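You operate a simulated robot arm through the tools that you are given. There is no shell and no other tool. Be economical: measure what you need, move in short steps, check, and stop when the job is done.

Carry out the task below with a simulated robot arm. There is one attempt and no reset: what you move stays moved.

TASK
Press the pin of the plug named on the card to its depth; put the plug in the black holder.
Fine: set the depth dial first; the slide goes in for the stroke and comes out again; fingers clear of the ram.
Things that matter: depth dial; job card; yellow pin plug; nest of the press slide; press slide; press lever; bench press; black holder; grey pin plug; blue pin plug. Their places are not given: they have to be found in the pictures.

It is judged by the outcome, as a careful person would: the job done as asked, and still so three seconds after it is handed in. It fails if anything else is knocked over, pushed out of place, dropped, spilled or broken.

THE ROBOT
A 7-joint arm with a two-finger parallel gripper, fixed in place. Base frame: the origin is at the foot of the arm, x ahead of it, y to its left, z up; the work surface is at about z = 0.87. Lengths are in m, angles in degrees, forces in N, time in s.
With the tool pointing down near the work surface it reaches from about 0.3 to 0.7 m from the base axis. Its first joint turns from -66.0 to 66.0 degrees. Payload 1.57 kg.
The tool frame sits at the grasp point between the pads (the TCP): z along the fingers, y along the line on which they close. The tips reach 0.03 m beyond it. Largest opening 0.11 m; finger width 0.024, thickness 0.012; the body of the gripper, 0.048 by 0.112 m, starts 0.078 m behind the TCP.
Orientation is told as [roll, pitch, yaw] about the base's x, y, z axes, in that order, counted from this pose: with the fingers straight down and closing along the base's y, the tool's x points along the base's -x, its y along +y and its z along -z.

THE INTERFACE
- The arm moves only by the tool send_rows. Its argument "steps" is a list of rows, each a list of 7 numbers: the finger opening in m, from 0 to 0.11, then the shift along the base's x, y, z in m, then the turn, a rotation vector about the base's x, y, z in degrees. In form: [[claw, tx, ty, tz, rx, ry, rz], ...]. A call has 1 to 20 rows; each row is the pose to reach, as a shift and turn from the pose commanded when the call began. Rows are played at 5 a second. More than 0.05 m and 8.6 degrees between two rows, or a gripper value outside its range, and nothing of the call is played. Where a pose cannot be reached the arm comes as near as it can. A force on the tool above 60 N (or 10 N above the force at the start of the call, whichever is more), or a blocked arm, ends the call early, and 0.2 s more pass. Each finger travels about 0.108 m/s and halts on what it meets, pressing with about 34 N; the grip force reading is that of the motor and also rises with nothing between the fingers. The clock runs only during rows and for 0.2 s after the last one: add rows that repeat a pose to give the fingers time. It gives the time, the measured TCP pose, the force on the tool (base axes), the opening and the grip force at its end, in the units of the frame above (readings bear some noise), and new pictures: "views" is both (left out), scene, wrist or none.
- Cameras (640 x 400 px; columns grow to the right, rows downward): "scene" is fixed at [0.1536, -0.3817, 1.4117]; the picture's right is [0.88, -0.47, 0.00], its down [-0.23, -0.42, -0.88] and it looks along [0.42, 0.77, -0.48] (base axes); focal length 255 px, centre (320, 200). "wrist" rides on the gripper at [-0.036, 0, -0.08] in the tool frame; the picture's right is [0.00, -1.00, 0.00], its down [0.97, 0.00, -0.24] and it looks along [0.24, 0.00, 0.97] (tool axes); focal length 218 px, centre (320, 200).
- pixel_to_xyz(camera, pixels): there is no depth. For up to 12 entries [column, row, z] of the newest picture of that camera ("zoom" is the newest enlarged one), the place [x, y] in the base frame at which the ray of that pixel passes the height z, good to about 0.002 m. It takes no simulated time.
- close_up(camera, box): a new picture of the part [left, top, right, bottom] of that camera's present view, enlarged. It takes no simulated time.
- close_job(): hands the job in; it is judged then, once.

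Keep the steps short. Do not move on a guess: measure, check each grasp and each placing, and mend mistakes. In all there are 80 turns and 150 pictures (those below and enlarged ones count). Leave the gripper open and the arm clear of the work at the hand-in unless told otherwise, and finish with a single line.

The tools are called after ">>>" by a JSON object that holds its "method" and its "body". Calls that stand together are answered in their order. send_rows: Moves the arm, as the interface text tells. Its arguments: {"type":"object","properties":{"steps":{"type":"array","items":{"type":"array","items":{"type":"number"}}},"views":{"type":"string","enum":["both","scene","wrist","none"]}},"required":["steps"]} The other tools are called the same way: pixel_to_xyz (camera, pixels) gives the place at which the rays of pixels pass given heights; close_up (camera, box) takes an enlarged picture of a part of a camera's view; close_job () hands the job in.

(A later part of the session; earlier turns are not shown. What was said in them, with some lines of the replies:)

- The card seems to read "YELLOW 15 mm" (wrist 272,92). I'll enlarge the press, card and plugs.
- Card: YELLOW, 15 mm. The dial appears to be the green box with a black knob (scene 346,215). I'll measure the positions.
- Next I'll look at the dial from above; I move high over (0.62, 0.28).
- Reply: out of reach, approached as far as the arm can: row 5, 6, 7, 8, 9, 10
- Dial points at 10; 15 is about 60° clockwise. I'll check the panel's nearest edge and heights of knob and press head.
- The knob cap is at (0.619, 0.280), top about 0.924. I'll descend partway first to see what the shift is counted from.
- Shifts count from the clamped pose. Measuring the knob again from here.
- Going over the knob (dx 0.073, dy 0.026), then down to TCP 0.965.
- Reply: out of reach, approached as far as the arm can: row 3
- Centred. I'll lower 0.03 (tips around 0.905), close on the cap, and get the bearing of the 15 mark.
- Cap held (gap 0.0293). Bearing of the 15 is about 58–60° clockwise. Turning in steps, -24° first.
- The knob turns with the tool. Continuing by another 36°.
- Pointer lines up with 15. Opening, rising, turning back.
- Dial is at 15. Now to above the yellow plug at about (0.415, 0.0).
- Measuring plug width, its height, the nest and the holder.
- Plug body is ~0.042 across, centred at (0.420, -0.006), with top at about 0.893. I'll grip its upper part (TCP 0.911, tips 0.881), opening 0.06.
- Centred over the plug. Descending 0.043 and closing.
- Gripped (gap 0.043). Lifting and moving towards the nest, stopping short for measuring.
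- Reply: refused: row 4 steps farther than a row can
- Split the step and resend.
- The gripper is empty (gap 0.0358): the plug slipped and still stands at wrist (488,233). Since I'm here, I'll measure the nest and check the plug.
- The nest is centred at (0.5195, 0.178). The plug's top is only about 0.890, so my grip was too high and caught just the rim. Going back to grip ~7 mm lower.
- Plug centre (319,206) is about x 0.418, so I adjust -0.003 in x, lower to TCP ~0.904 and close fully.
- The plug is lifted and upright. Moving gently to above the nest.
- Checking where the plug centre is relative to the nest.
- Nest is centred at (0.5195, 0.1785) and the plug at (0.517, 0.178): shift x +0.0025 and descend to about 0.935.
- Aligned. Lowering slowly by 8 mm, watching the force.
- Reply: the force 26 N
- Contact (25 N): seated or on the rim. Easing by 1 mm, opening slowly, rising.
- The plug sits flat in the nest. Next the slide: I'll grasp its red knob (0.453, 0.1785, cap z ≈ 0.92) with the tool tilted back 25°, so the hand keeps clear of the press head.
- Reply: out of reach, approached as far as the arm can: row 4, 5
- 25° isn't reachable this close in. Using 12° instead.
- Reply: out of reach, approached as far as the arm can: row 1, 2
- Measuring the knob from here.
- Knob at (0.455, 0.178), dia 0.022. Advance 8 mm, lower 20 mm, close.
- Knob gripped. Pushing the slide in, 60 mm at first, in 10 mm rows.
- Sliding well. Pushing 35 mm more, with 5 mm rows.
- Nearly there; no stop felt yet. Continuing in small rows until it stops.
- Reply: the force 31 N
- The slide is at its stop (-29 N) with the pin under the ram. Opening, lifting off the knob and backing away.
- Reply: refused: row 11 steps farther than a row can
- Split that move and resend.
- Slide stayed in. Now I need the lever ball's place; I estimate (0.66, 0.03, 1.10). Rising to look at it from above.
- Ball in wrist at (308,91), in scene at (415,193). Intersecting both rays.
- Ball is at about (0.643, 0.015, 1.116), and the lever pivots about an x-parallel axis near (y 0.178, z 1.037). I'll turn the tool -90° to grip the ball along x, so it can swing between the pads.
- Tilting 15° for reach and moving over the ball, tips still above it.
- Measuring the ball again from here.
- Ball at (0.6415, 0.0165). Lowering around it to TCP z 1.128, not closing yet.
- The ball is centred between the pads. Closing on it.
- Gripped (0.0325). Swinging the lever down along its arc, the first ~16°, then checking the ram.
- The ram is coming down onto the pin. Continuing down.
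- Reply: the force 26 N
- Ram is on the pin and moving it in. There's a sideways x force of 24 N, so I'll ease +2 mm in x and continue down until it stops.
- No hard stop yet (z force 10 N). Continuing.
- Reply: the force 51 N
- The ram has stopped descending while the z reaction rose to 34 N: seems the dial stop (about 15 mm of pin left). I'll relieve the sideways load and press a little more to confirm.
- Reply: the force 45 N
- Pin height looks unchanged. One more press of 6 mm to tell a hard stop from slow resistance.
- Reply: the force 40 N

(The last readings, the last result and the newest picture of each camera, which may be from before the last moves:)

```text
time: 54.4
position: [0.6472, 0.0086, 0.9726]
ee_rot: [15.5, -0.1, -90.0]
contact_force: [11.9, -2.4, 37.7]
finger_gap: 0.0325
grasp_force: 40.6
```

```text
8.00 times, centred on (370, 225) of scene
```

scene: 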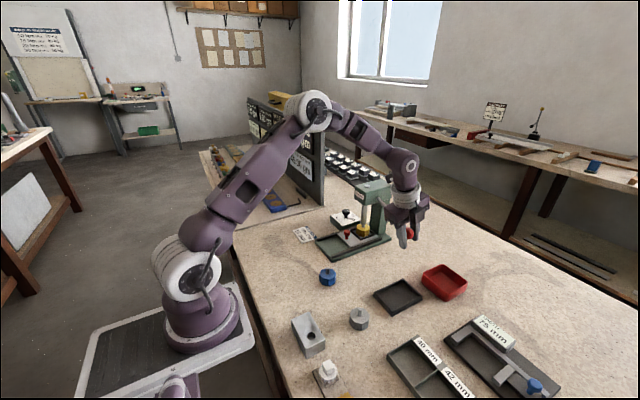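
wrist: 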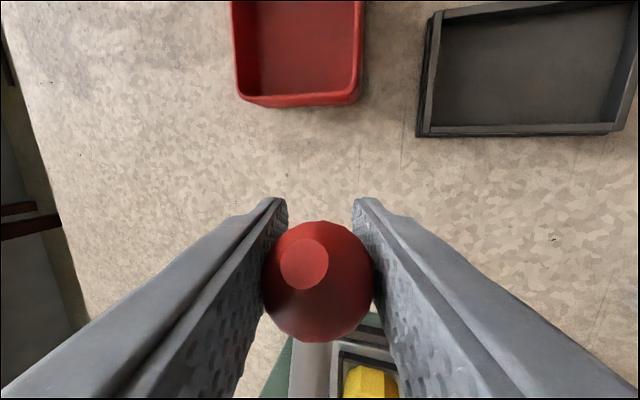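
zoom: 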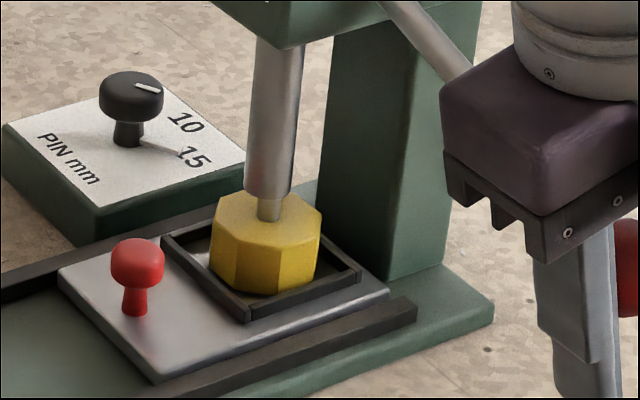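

The fingers slide on the ball at a constant 38 N while the ram stays put, so that's the stop. Bringing the lever back up along its arc.

>>> {"method": "send_rows", "body": {"steps": [[0.02, -0.002, -0.0038, 0.012, 0, 0, 0], [0.02, -0.003, -0.007, 0.024, 0, 0, 0], [0.02, -0.004, -0.009, 0.0365, 0, 0, 0], [0.02, -0.005, -0.0104, 0.049, 0, 0, 0], [0.02, -0.006, -0.0108, 0.0615, 0, 0, 0], [0.02, -0.006, -0.0104, 0.074, 0, 0, 0], [0.02, -0.006, -0.009, 0.0865, 0, 0, 0], [0.02, -0.006, -0.0069, 0.0989, 0, 0, 0], [0.02, -0.006, -0.0038, 0.111, 0, 0, 0], [0.02, -0.006, 0, 0.123, 0, 0, 0], [0.02, -0.006, 0.0035, 0.132, 0, 0, 0], [0.02, -0.006, 0.0065, 0.138, 0, 0, 0], [0.02, -0.006, 0.0065, 0.138, 0, 0, 0]]}}

>>> {"method": "close_up", "body": {"camera": "scene", "box": [340, 160, 440, 260]}}

```text
time: 57.2
position: [0.6392, 0.0157, 1.1118]
ee_rot: [15.1, -0.1, -90.0]
contact_force: [18.7, -0.6, -0.3]
finger_gap: 0.0362
grasp_force: 9.4
```

scene: 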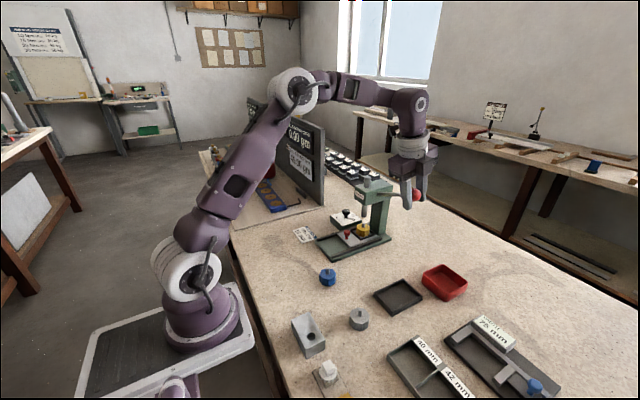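
wrist: 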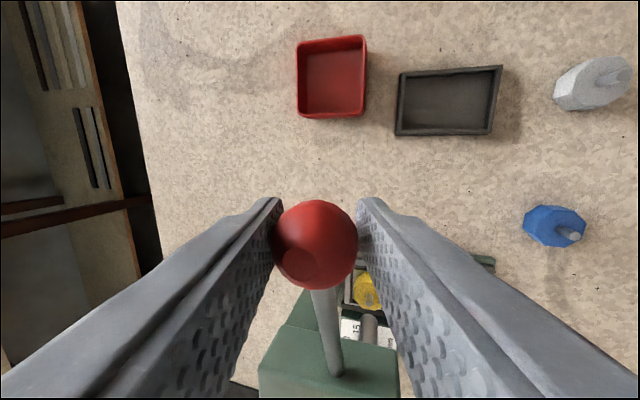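

```text
4.00 times, centred on (390, 210) of scene
```

zoom: 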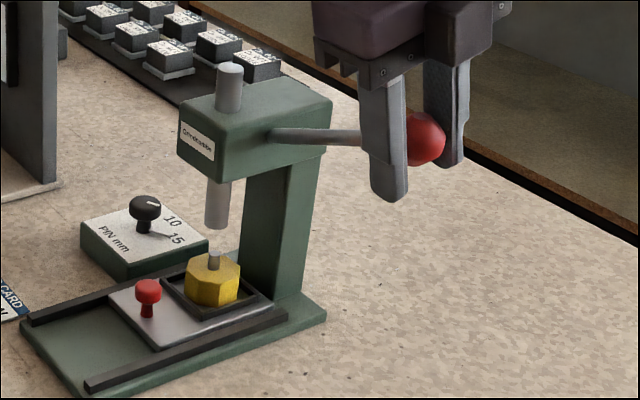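

Lever is nearly up. Raising the last few mm, then opening and lifting off.

>>> {"method": "send_rows", "body": {"steps": [[0.02, 0, 0.002, 0.004, 0, 0, 0], [0.02, 0, 0.004, 0.008, 0, 0, 0], [0.065, 0, 0.004, 0.008, 0, 0, 0], [0.065, 0, 0.004, 0.008, 0, 0, 0], [0.065, 0, 0.004, 0.03, 0, 0, 0], [0.065, -0.005, 0.004, 0.06, 0, 0, 0], [0.065, -0.03, 0.0, 0.08, 0, 5, 0], [0.065, -0.06, -0.01, 0.09, 0, 10, 0], [0.065, -0.09, -0.03, 0.09, 0, 15, 0], [0.065, -0.09, -0.03, 0.09, 0, 15, 0]]}}

>>> {"method": "close_up", "body": {"camera": "scene", "box": [340, 160, 440, 260]}}

>>> {"method": "close_up", "body": {"camera": "scene", "box": [345, 200, 395, 250]}}

```text
time: 59.4
position: [0.5502, -0.0126, 1.1983]
ee_rot: [0.0, 0.0, -90.0]
contact_force: [-0.1, -0.4, -0.8]
finger_gap: 0.065
grasp_force: 0.0
```

scene: 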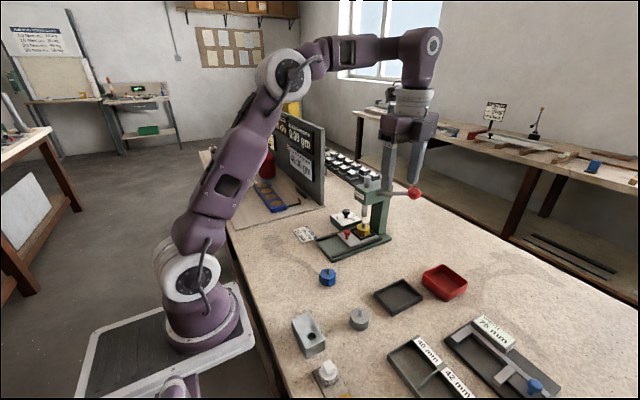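
wrist: 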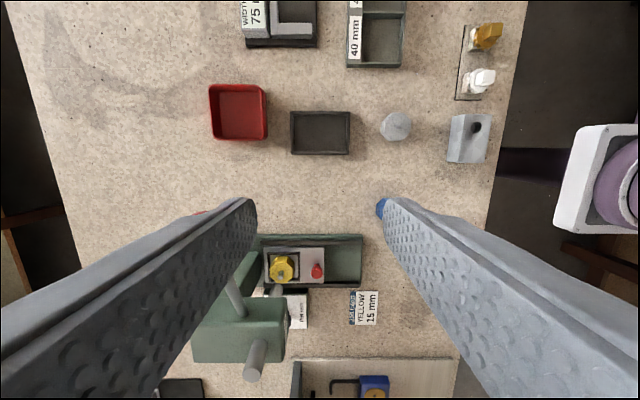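

```text
4.00 times, centred on (390, 210) of scene
```

zoom: 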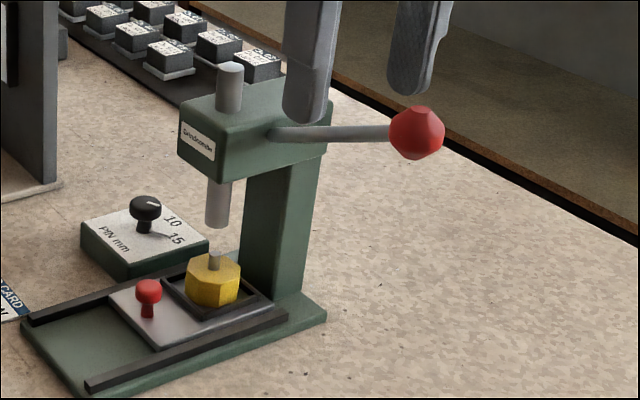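

```text
8.00 times, centred on (370, 225) of scene
```

zoom: 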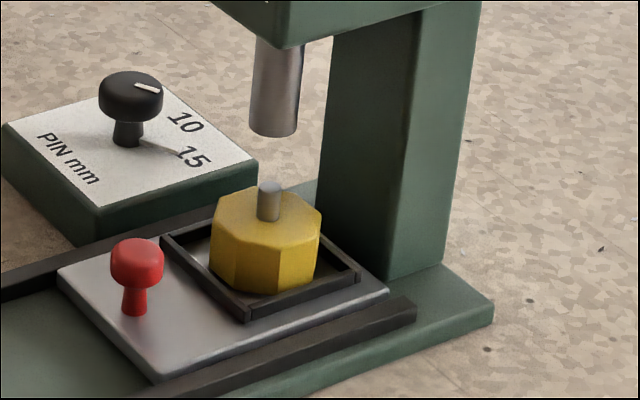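

The lever is up and the pin stands shorter now (about 15 mm, 4–5 mm pressed). Next I turn the tool back to yaw 0 and go in front of the slide knob.

>>> {"method": "send_rows", "body": {"steps": [[0.055, -0.02, 0, 0, 0, 0, 8], [0.055, -0.05, 0, 0, 0, 0, 16], [0.055, -0.08, 0.01, 0, 0, 0, 24], [0.055, -0.1, 0.04, 0, 0, 0, 32], [0.055, -0.1, 0.08, 0, 0, 0, 40], [0.055, -0.1, 0.12, 0, 0, 0, 48], [0.055, -0.1, 0.16, -0.02, 0, 0, 56], [0.055, -0.1, 0.191, -0.05, 0, 0, 64], [0.055, -0.08, 0.191, -0.08, 0, 0, 72], [0.055, -0.06, 0.191, -0.11, 0, 0, 80], [0.055, -0.05, 0.191, -0.14, 0, 0, 88], [0.055, -0.04, 0.191, -0.16, 0, 0, 90], [0.055, -0.04, 0.191, -0.16, 0, 0, 90]]}}

```text
time: 62.2
position: [0.5129, 0.1762, 1.0394]
ee_rot: [0.1, 0.0, 0.1]
contact_force: [0.0, 0.0, 0.3]
finger_gap: 0.055
grasp_force: 0.1
```

scene: 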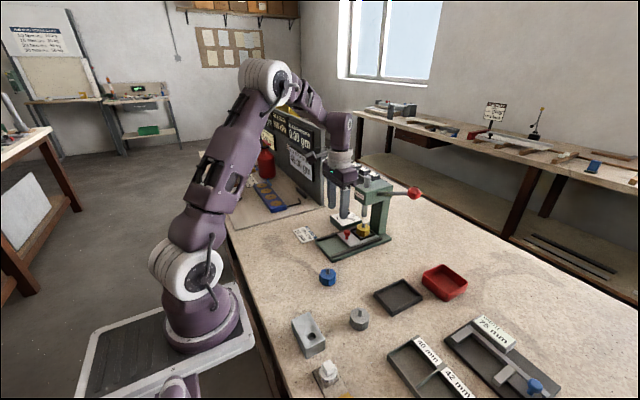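
wrist: 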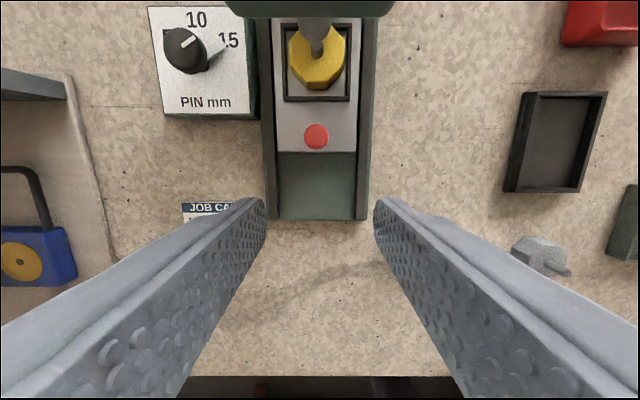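

Measuring the knob.

>>> {"method": "pixel_to_xyz", "body": {"camera": "wrist", "pixels": [[316, 136, 0.925], [316, 136, 0.92], [317, 70, 0.911]]}}

>>> {"method": "send_rows", "body": {"steps": [[0.055, 0, 0.002, -0.02, 0, -6, 0], [0.055, 0.005, 0.002, -0.04, 0, -12, 0], [0.055, 0.01, 0.002, -0.06, 0, -12, 0], [0.055, 0.02, 0.002, -0.075, 0, -12, 0], [0.055, 0.02, 0.002, -0.075, 0, -12, 0]]}}

>>> {"method": "close_up", "body": {"camera": "scene", "box": [310, 180, 390, 260]}}

```text
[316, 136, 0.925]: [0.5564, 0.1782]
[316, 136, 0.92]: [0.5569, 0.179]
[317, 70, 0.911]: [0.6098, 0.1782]
```

```text
time: 63.4
position: [0.5307, 0.1785, 0.9624]
ee_rot: [0.2, -12.1, 0.1]
contact_force: [-0.5, -0.4, -0.2]
finger_gap: 0.0552
grasp_force: 0.0
```

scene: 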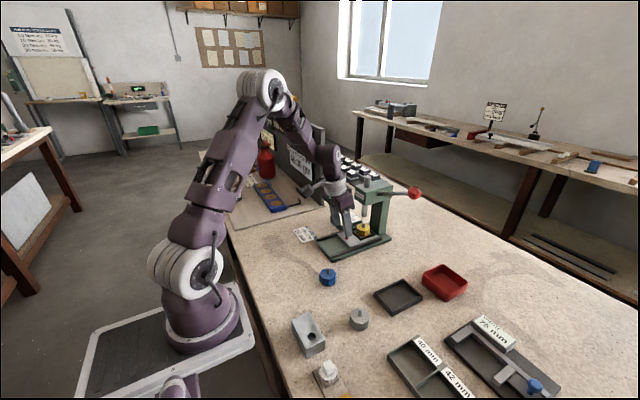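
wrist: 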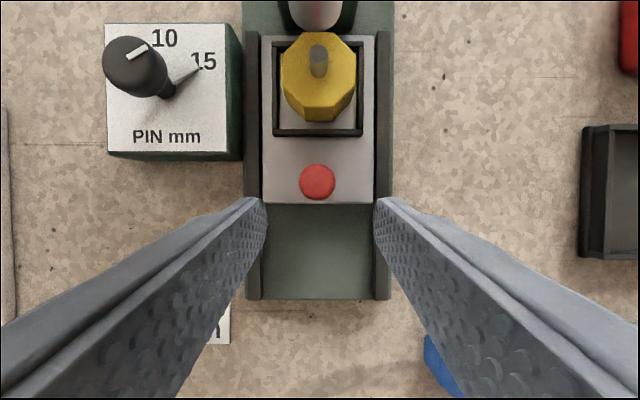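

```text
5.00 times, centred on (350, 220) of scene
```

zoom: 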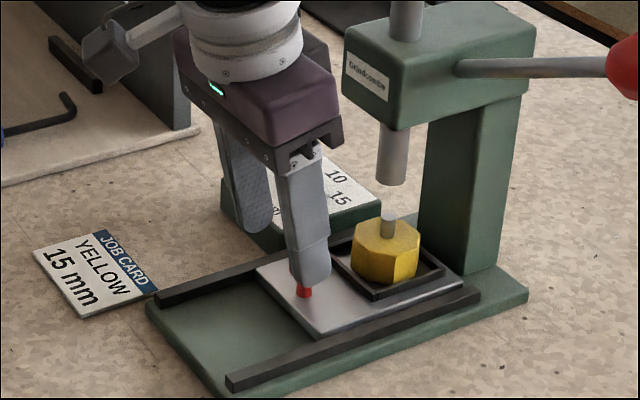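

Knob at (0.5565, 0.1785): move +0.022 in x, down 0.027, close.

>>> {"method": "send_rows", "body": {"steps": [[0.055, 0.015, 0, -0.01, 0, 0, 0], [0.055, 0.021, 0, -0.02, 0, 0, 0], [0.055, 0.021, 0, -0.027, 0, 0, 0], [0.055, 0.021, 0, -0.027, 0, 0, 0], [0.03, 0.021, 0, -0.027, 0, 0, 0], [0.015, 0.021, 0, -0.027, 0, 0, 0], [0.015, 0.021, 0, -0.027, 0, 0, 0]], "views": "wrist"}}

```text
time: 65.0
position: [0.5511, 0.1795, 0.9381]
ee_rot: [0.1, -12.2, 0.0]
contact_force: [0.0, 6.2, -4.4]
finger_gap: 0.0215
grasp_force: 34.5
```

wrist: 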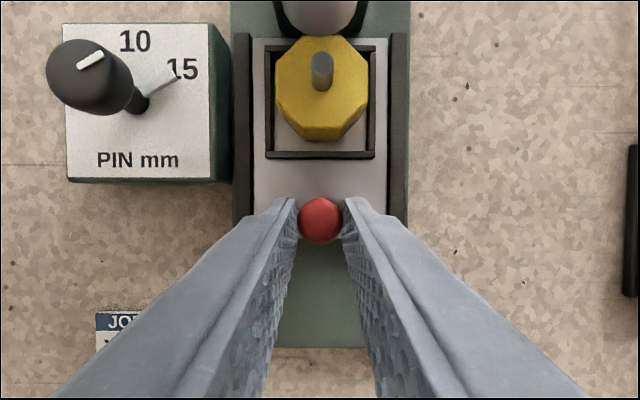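

Gripped. Pulling the slide out 100 mm.

>>> {"method": "send_rows", "body": {"steps": [[0.015, -0.01, 0, 0, 0, 0, 0], [0.015, -0.02, 0, 0, 0, 0, 0], [0.015, -0.03, 0, 0, 0, 0, 0], [0.015, -0.04, 0, 0, 0, 0, 0], [0.015, -0.05, 0, 0, 0, 0, 0], [0.015, -0.06, 0, 0, 0, 0, 0], [0.015, -0.07, 0, 0, 0, 0, 0], [0.015, -0.08, 0, 0, 0, 0, 0], [0.015, -0.09, 0, 0, 0, 0, 0], [0.015, -0.096, 0, 0, 0, 0, 0], [0.015, -0.1, 0, 0, 0, 0, 0], [0.015, -0.102, 0, 0, 0, 0, 0], [0.015, -0.102, 0, 0, 0, 0, 0]]}}

>>> {"method": "close_up", "body": {"camera": "scene", "box": [300, 195, 360, 260]}}

```text
time: 67.8
position: [0.4517, 0.1802, 0.9368]
ee_rot: [0.3, -12.2, 0.0]
contact_force: [13.1, 19.3, 2.2]
finger_gap: 0.0215
grasp_force: 34.3
```

scene: 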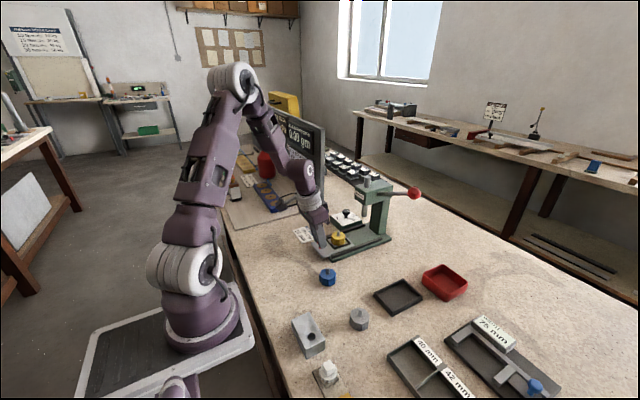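
wrist: 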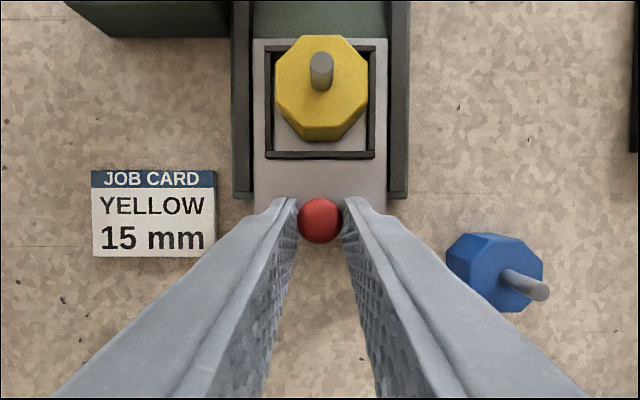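

```text
6.15 times, centred on (330, 228) of scene
```

zoom: 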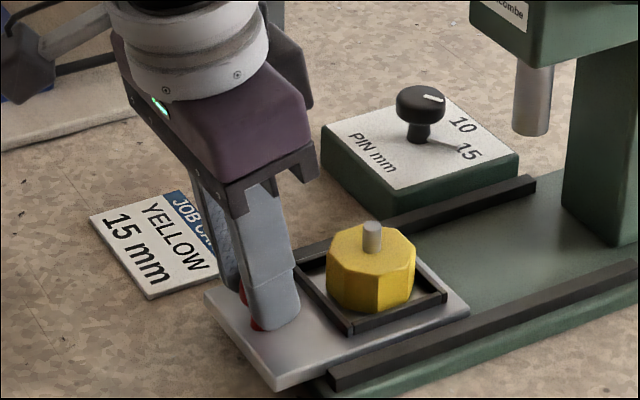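

The slide is out. Against the earlier identical view, the pin top dropped from row 212 to 222 (about 6 mm). Releasing and rising above the nest, tool vertical.

>>> {"method": "send_rows", "body": {"steps": [[0.055, 0, 0, 0, 0, 0, 0], [0.055, 0, 0, 0, 0, 0, 0], [0.055, 0, 0, 0.025, 0, 0, 0], [0.055, 0, 0, 0.06, 0, 6, 0], [0.055, 0.01, 0, 0.09, 0, 12, 0], [0.06, 0.035, -0.001, 0.09, 0, 12, 0], [0.06, 0.035, -0.001, 0.09, 0, 12, 0], [0.06, 0.035, -0.001, 0.09, 0, 12, 0]]}}

>>> {"method": "close_up", "body": {"camera": "wrist", "box": [240, 80, 400, 240]}}

```text
time: 69.6
position: [0.4848, 0.1805, 1.0259]
ee_rot: [0.1, 0.1, 0.1]
contact_force: [0.3, 0.0, -1.1]
finger_gap: 0.0601
grasp_force: 0.1
```

scene: 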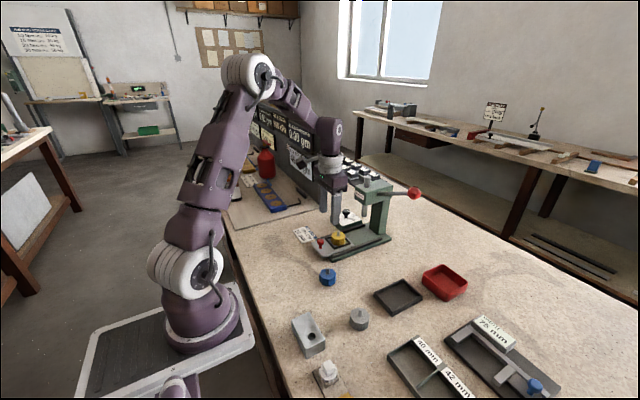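
wrist: 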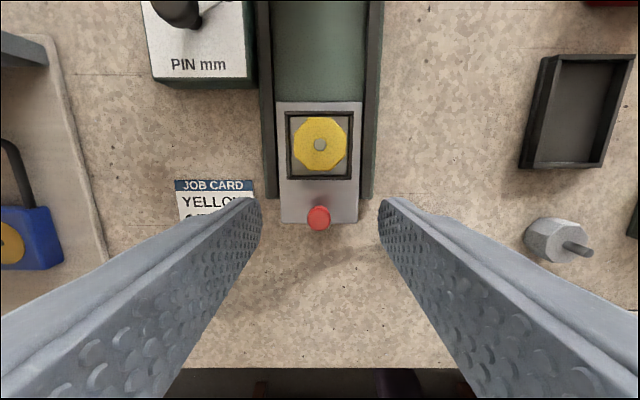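

```text
2.50 times, centred on (320, 160) of wrist
```

zoom: 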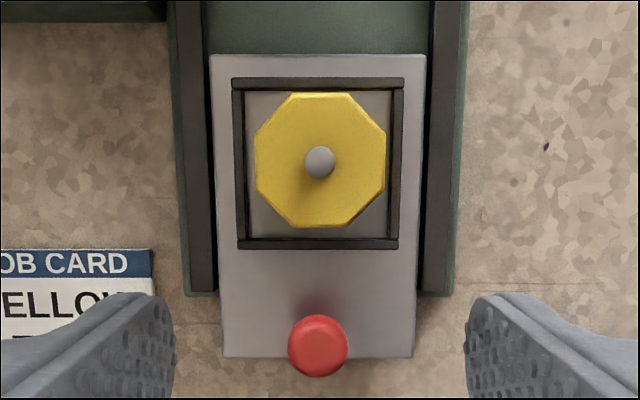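

Measuring the plug in the nest, and the holder.

>>> {"method": "pixel_to_xyz", "body": {"camera": "wrist", "pixels": [[320, 144, 0.912], [293, 144, 0.912], [347, 144, 0.912], [561, 58, 0.88], [636, 58, 0.88], [602, 166, 0.88], [525, 166, 0.88], [545, 75, 0.88], [590, 157, 0.873]]}}

>>> {"method": "pixel_to_xyz", "body": {"camera": "scene", "pixels": [[373, 293, 0.88], [403, 279, 0.88], [423, 295, 0.88], [392, 314, 0.88]]}}

>>> {"method": "close_up", "body": {"camera": "scene", "box": [360, 265, 440, 325]}}

```text
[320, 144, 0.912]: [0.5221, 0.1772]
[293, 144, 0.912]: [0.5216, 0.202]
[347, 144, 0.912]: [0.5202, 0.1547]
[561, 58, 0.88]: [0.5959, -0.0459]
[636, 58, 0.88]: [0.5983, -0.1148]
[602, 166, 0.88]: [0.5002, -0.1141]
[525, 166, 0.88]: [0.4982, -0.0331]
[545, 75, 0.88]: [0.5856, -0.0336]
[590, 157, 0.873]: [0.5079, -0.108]
```

```text
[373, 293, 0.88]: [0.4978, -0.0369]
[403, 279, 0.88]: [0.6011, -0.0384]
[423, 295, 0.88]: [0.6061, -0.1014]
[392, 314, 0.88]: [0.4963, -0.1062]
```

```text
6.67 times, centred on (400, 295) of scene
```

zoom: 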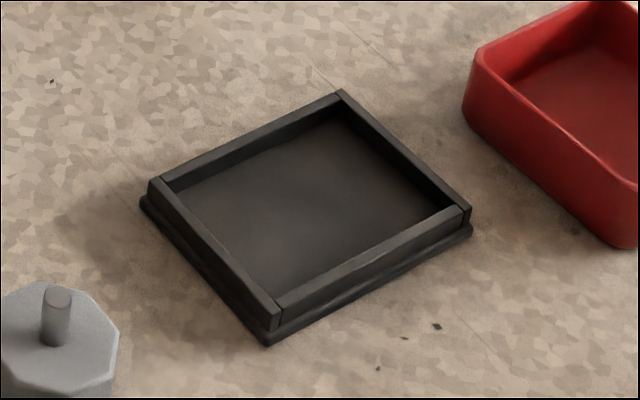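

Plug in nest at (0.521, 0.178). The holder is (0.50–0.60, -0.036 to -0.108), narrow in y, so I'll turn 90° to release along x. First gripping the plug: approach to just above.

>>> {"method": "send_rows", "body": {"steps": [[0.06, 0.02, -0.001, -0.02, 0, 0, 0], [0.06, 0.036, -0.002, -0.05, 0, 0, 0], [0.056, 0.036, -0.002, -0.08, 0, 0, 0], [0.055, 0.036, -0.002, -0.09, 0, 0, 0], [0.055, 0.036, -0.002, -0.09, 0, 0, 0]]}}

>>> {"method": "close_up", "body": {"camera": "scene", "box": [310, 205, 370, 260]}}

```text
time: 70.8
position: [0.5203, 0.1768, 0.9372]
ee_rot: [0.1, -0.1, -0.1]
contact_force: [-0.2, -0.8, -0.7]
finger_gap: 0.0548
grasp_force: 0.0
```

scene: 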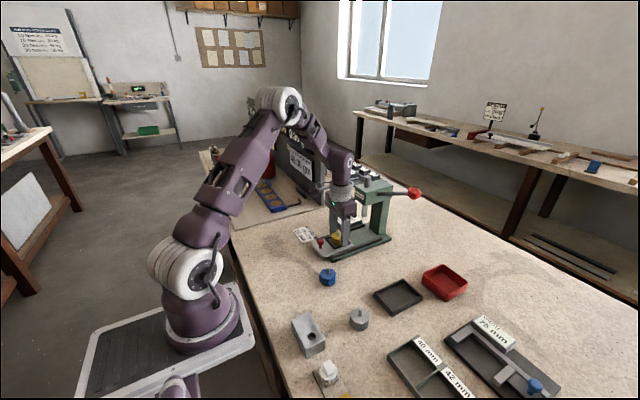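
wrist: 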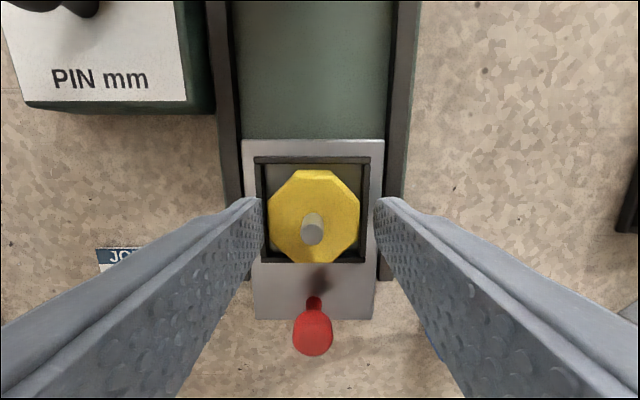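

```text
7.27 times, centred on (340, 232) of scene
```

zoom: 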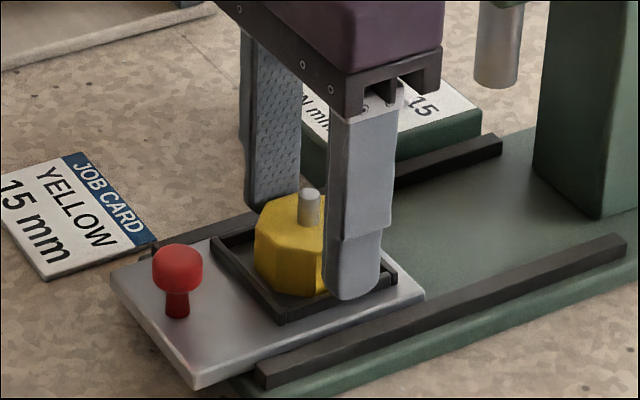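

Plug is ~3 mm to the +y side; correcting and lowering gently 8 mm, then closing.

>>> {"method": "send_rows", "body": {"steps": [[0.055, 0, 0.003, -0.003, 0, 0, 0], [0.055, 0, 0.003, -0.006, 0, 0, 0], [0.055, 0, 0.003, -0.008, 0, 0, 0], [0.055, 0, 0.003, -0.008, 0, 0, 0], [0.03, 0, 0.003, -0.008, 0, 0, 0], [0.01, 0, 0.003, -0.008, 0, 0, 0], [0.01, 0, 0.003, -0.008, 0, 0, 0]], "views": "wrist"}}

```text
time: 72.2
position: [0.5222, 0.1772, 0.9306]
ee_rot: [-0.1, -0.3, -0.1]
contact_force: [0.6, -4.9, 8.7]
finger_gap: 0.0434
grasp_force: 18.9
stopped in row 7: the force on the tool passed its limit (the readings are from after the stop); the commanded pose is now the measured one
```

wrist: 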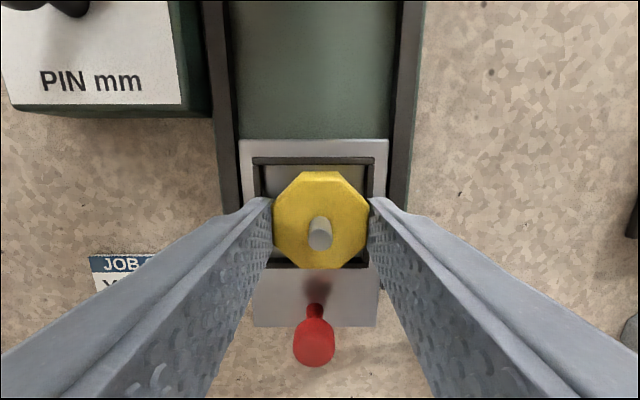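

A brief force limit stop; gap 0.0434 is on the plug. Re-asserting the grip and lifting slowly a little.

>>> {"method": "send_rows", "body": {"steps": [[0.01, 0, 0, 0.0005, 0, 0, 0], [0.01, 0, 0, 0.0005, 0, 0, 0], [0.01, 0, 0, 0.004, 0, 0, 0], [0.01, 0, 0, 0.01, 0, 0, 0], [0.01, 0, 0, 0.02, 0, 0, 0], [0.01, 0, 0, 0.02, 0, 0, 0]]}}

>>> {"method": "close_up", "body": {"camera": "scene", "box": [310, 205, 370, 260]}}

```text
time: 73.6
position: [0.5237, 0.1779, 0.951]
ee_rot: [0.0, -0.4, 0.0]
contact_force: [-0.1, -0.8, -0.1]
finger_gap: 0.0431
grasp_force: 33.9
```

scene: 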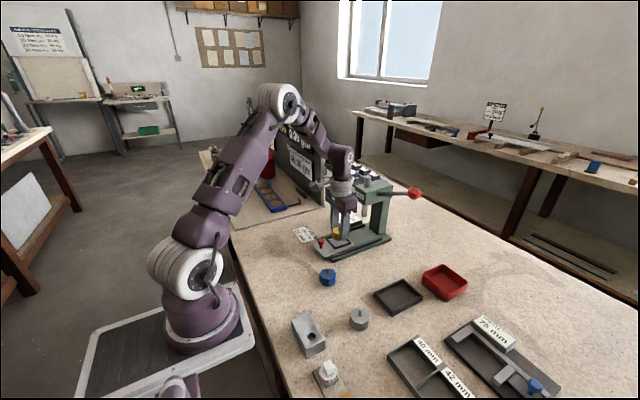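
wrist: 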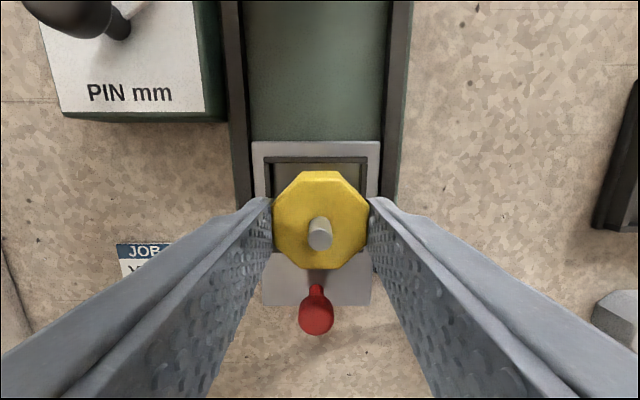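

```text
7.27 times, centred on (340, 232) of scene
```

zoom: 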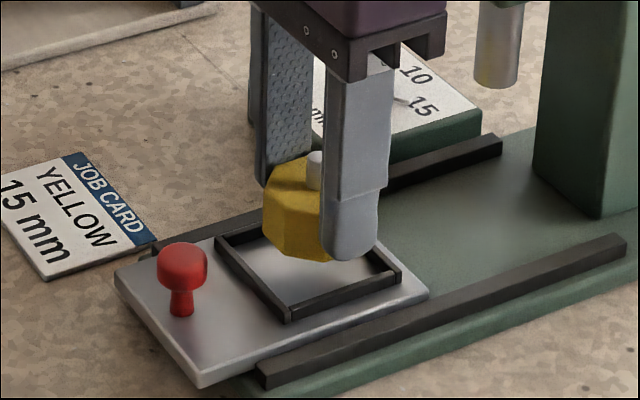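

Plug held and lifted straight out. Carrying it over the holder, turning -90° on the way.

>>> {"method": "send_rows", "body": {"steps": [[0.01, 0, 0, 0.03, 0, 0, 0], [0.01, -0.02, 0, 0.06, 0, 0, 0], [0.01, -0.04, -0.03, 0.07, 0, 0, -8], [0.01, -0.04, -0.07, 0.07, 0, 0, -16], [0.01, -0.04, -0.11, 0.07, 0, 0, -24], [0.01, -0.04, -0.15, 0.07, 0, 0, -32], [0.01, -0.03, -0.185, 0.07, 0, 0, -40], [0.01, -0.01, -0.22, 0.07, 0, 0, -48], [0.01, 0.01, -0.24, 0.07, 0, 0, -56], [0.01, 0.0263, -0.25, 0.06, 0, 0, -64], [0.01, 0.0263, -0.25, 0.05, 0, 0, -72], [0.01, 0.0263, -0.25, 0.04, 0, 0, -80], [0.01, 0.0263, -0.25, 0.04, 0, 0, -88], [0.01, 0.0263, -0.25, 0.04, 0, 0, -90], [0.01, 0.0263, -0.25, 0.04, 0, 0, -90]]}}

>>> {"method": "close_up", "body": {"camera": "scene", "box": [360, 235, 450, 325]}}

```text
time: 76.8
position: [0.5492, -0.0719, 0.9909]
ee_rot: [-0.1, -0.4, -90.1]
contact_force: [0.2, 0.7, -1.6]
finger_gap: 0.0431
grasp_force: 33.9
```

scene: 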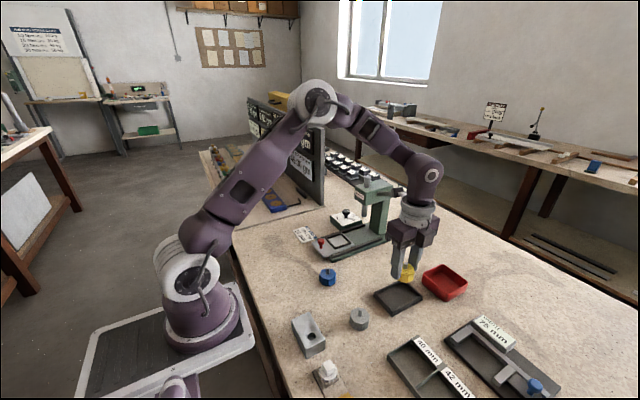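
wrist: 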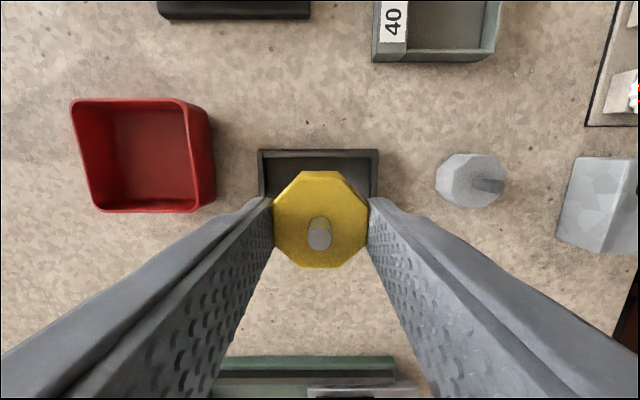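

```text
4.44 times, centred on (405, 280) of scene
```

zoom: 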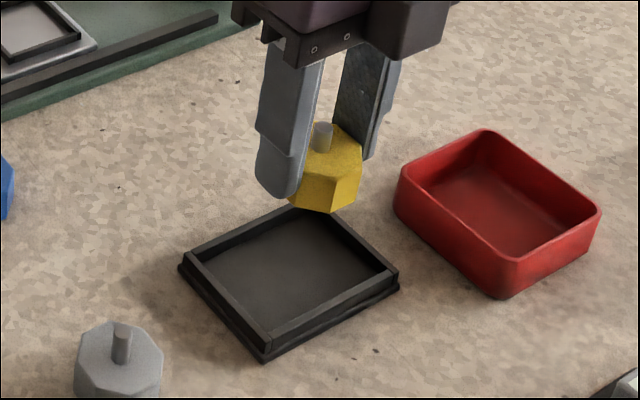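

Checking holder edges against the plug centre from here.

>>> {"method": "pixel_to_xyz", "body": {"camera": "wrist", "pixels": [[258, 150, 0.885], [378, 150, 0.885], [266, 158, 0.885], [371, 158, 0.885], [320, 226, 0.975], [320, 268, 0.975], [320, 180, 0.975]]}}

```text
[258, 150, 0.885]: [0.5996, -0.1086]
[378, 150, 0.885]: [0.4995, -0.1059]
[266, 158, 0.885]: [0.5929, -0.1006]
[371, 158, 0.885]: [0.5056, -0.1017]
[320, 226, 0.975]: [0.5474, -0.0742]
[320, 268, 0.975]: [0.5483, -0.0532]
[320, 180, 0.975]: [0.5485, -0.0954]
```

Plug at (0.548, -0.074), holder centre (0.549, -0.0725). Lowering to about 0.925, then gently.

>>> {"method": "send_rows", "body": {"steps": [[0.01, 0.001, 0.001, -0.025, 0, 0, 0], [0.01, 0.001, 0.001, -0.05, 0, 0, 0], [0.01, 0.001, 0.001, -0.065, 0, 0, 0], [0.01, 0.001, 0.001, -0.065, 0, 0, 0]]}}

>>> {"method": "close_up", "body": {"camera": "scene", "box": [360, 235, 450, 325]}}

```text
time: 77.8
position: [0.549, -0.0717, 0.9256]
ee_rot: [-0.1, -0.3, -90.0]
contact_force: [0.1, 0.5, -0.6]
finger_gap: 0.0432
grasp_force: 34.3
```

scene: 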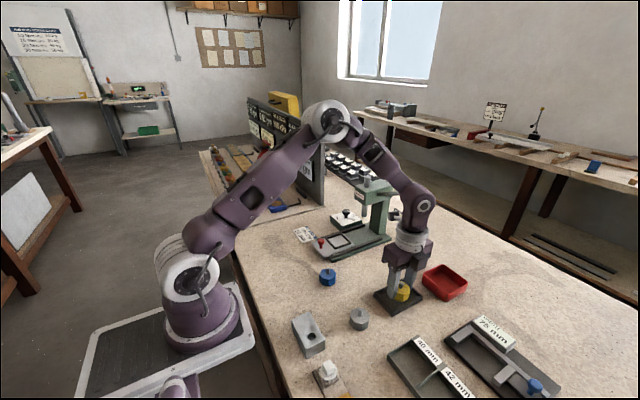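
wrist: 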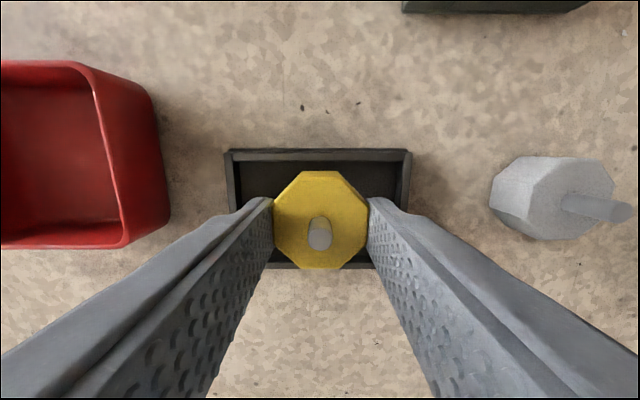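

```text
4.44 times, centred on (405, 280) of scene
```

zoom: 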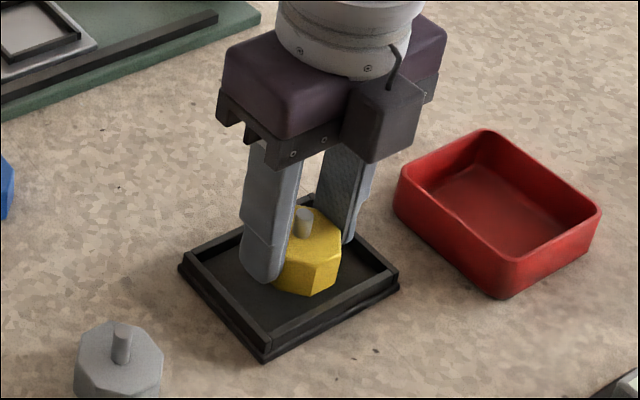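

Inside the rim. Lowering 10 mm in small rows.

>>> {"method": "send_rows", "body": {"steps": [[0.01, 0, -0.001, -0.003, 0, 0, 0], [0.01, 0, -0.001, -0.006, 0, 0, 0], [0.01, 0, -0.001, -0.008, 0, 0, 0], [0.01, 0, -0.001, -0.01, 0, 0, 0], [0.01, 0, -0.001, -0.01, 0, 0, 0]], "views": "none"}}

>>> {"method": "close_up", "body": {"camera": "scene", "box": [370, 265, 430, 325]}}

```text
time: 79.0
position: [0.5484, -0.073, 0.915]
ee_rot: [0.0, -0.3, -90.0]
contact_force: [0.5, 0.1, -0.2]
finger_gap: 0.0431
grasp_force: 33.8
```

```text
6.67 times, centred on (400, 295) of scene
```

zoom: 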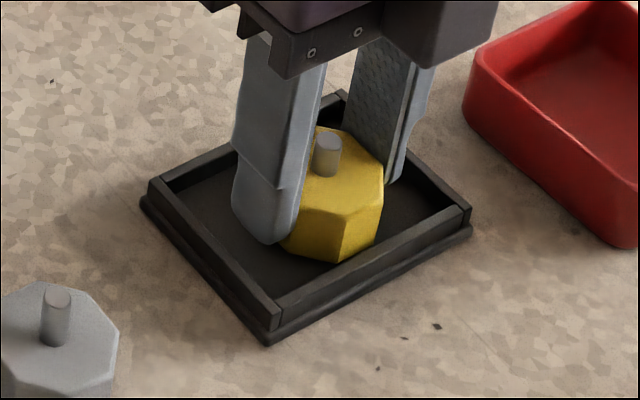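

No contact yet. Going down 1.5 mm per row.

>>> {"method": "send_rows", "body": {"steps": [[0.01, 0, 0, -0.0015, 0, 0, 0], [0.01, 0, 0, -0.003, 0, 0, 0], [0.01, 0, 0, -0.0045, 0, 0, 0], [0.01, 0, 0, -0.0045, 0, 0, 0]], "views": "none"}}

>>> {"method": "close_up", "body": {"camera": "scene", "box": [370, 265, 430, 325]}}

```text
time: 80.0
position: [0.5502, -0.0731, 0.9121]
ee_rot: [0.0, -0.3, -90.0]
contact_force: [-7.1, 2.0, 31.7]
finger_gap: 0.0435
grasp_force: 34.1
```

```text
6.67 times, centred on (400, 295) of scene
```

zoom: 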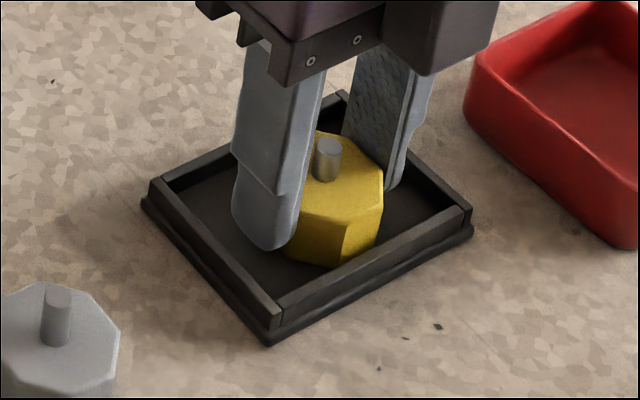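

The plug rests on the holder floor (32 N). Easing, opening modestly (0.054) and rising.

>>> {"method": "send_rows", "body": {"steps": [[0.01, 0, 0, 0.001, 0, 0, 0], [0.05, 0, 0, 0.0015, 0, 0, 0], [0.054, 0, 0, 0.0015, 0, 0, 0], [0.054, 0, 0, 0.0015, 0, 0, 0], [0.054, 0, 0, 0.02, 0, 0, 0], [0.054, 0, 0, 0.05, 0, 0, 0], [0.054, 0, 0, 0.09, 0, 0, 0], [0.06, -0.03, 0, 0.13, 0, 0, 0], [0.07, -0.07, 0, 0.15, 0, 0, 0], [0.08, -0.11, 0, 0.17, 0, 0, 0], [0.08, -0.14, 0, 0.18, 0, 0, 0], [0.08, -0.14, 0, 0.18, 0, 0, 0]]}}

>>> {"method": "close_up", "body": {"camera": "scene", "box": [320, 250, 440, 340]}}

>>> {"method": "close_up", "body": {"camera": "scene", "box": [290, 160, 430, 260]}}

```text
time: 82.6
position: [0.4071, -0.0715, 1.0907]
ee_rot: [0.0, -0.3, -90.0]
contact_force: [-0.3, -0.6, 0.6]
finger_gap: 0.08
grasp_force: 0.1
```

scene: 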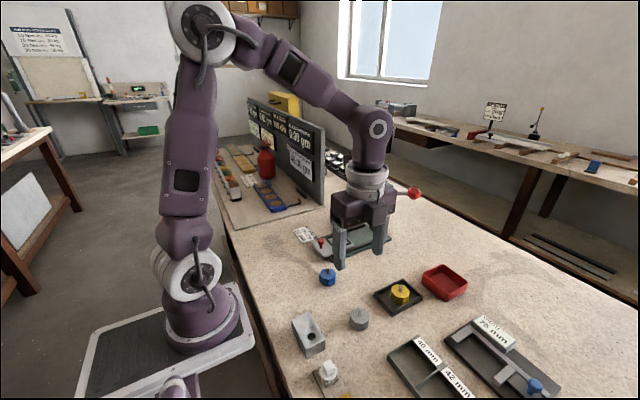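
wrist: 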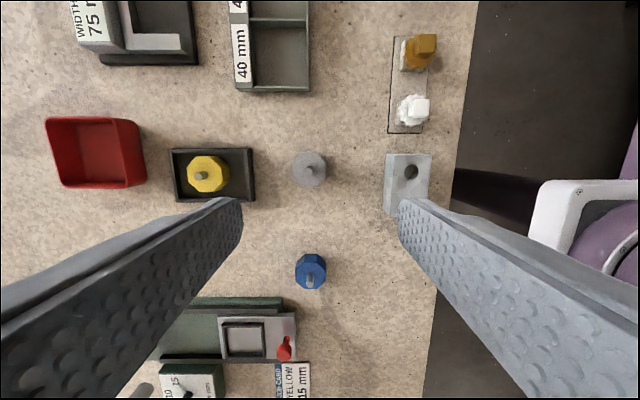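

```text
4.44 times, centred on (380, 295) of scene
```

zoom: 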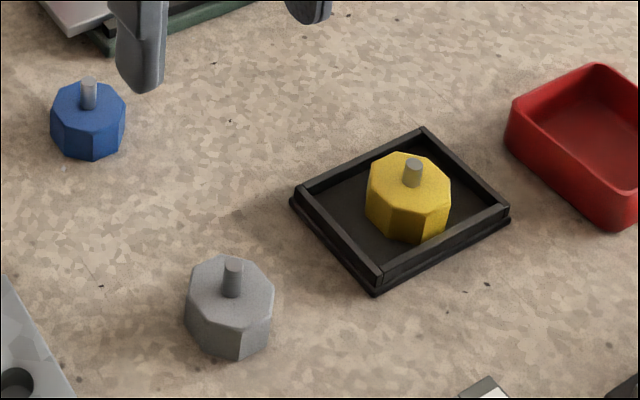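

```text
4.00 times, centred on (360, 210) of scene
```

zoom: 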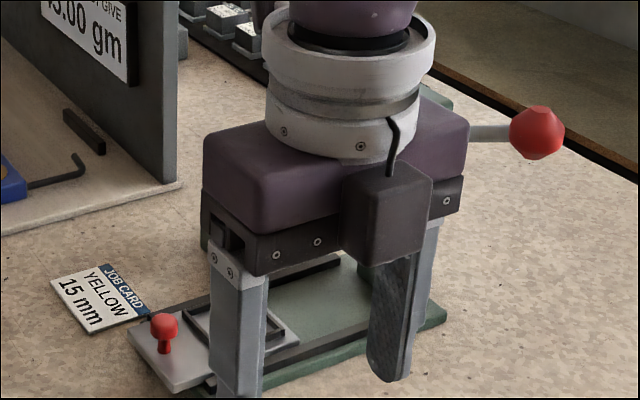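

The yellow plug sits in the holder. One last check of its pin against the grey and blue ones.

>>> {"method": "close_up", "body": {"camera": "scene", "box": [385, 278, 415, 308]}}

>>> {"method": "close_up", "body": {"camera": "scene", "box": [345, 303, 375, 333]}}

```text
13.33 times, centred on (400, 293) of scene
```

zoom: 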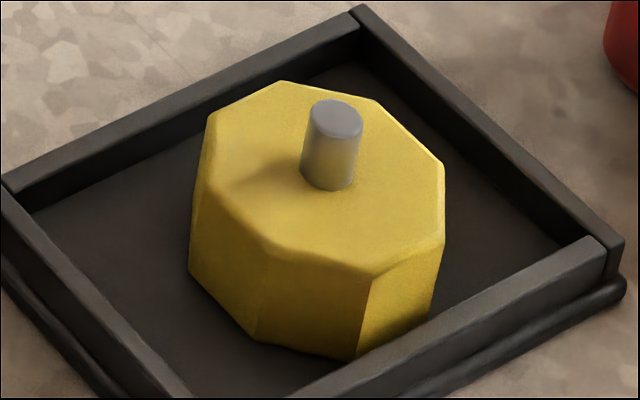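

```text
13.33 times, centred on (360, 318) of scene
```

zoom: 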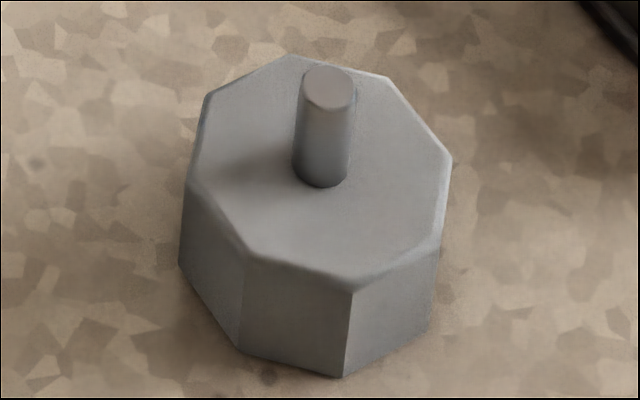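

Relative to body height, the yellow pin works out at about 15 mm and the grey one still at about 20 mm. The lever is up, the slide is out, and the gripper is open and clear, so I'm handing in.

>>> {"method": "close_job", "body": {}}

```text
The job is handed in.
```

The yellow plug's pin is pressed to the dial's 15 mm stop (about 15 mm by picture estimate) and the plug is in the black holder, with the slide out, the lever up, and the gripper open and clear.
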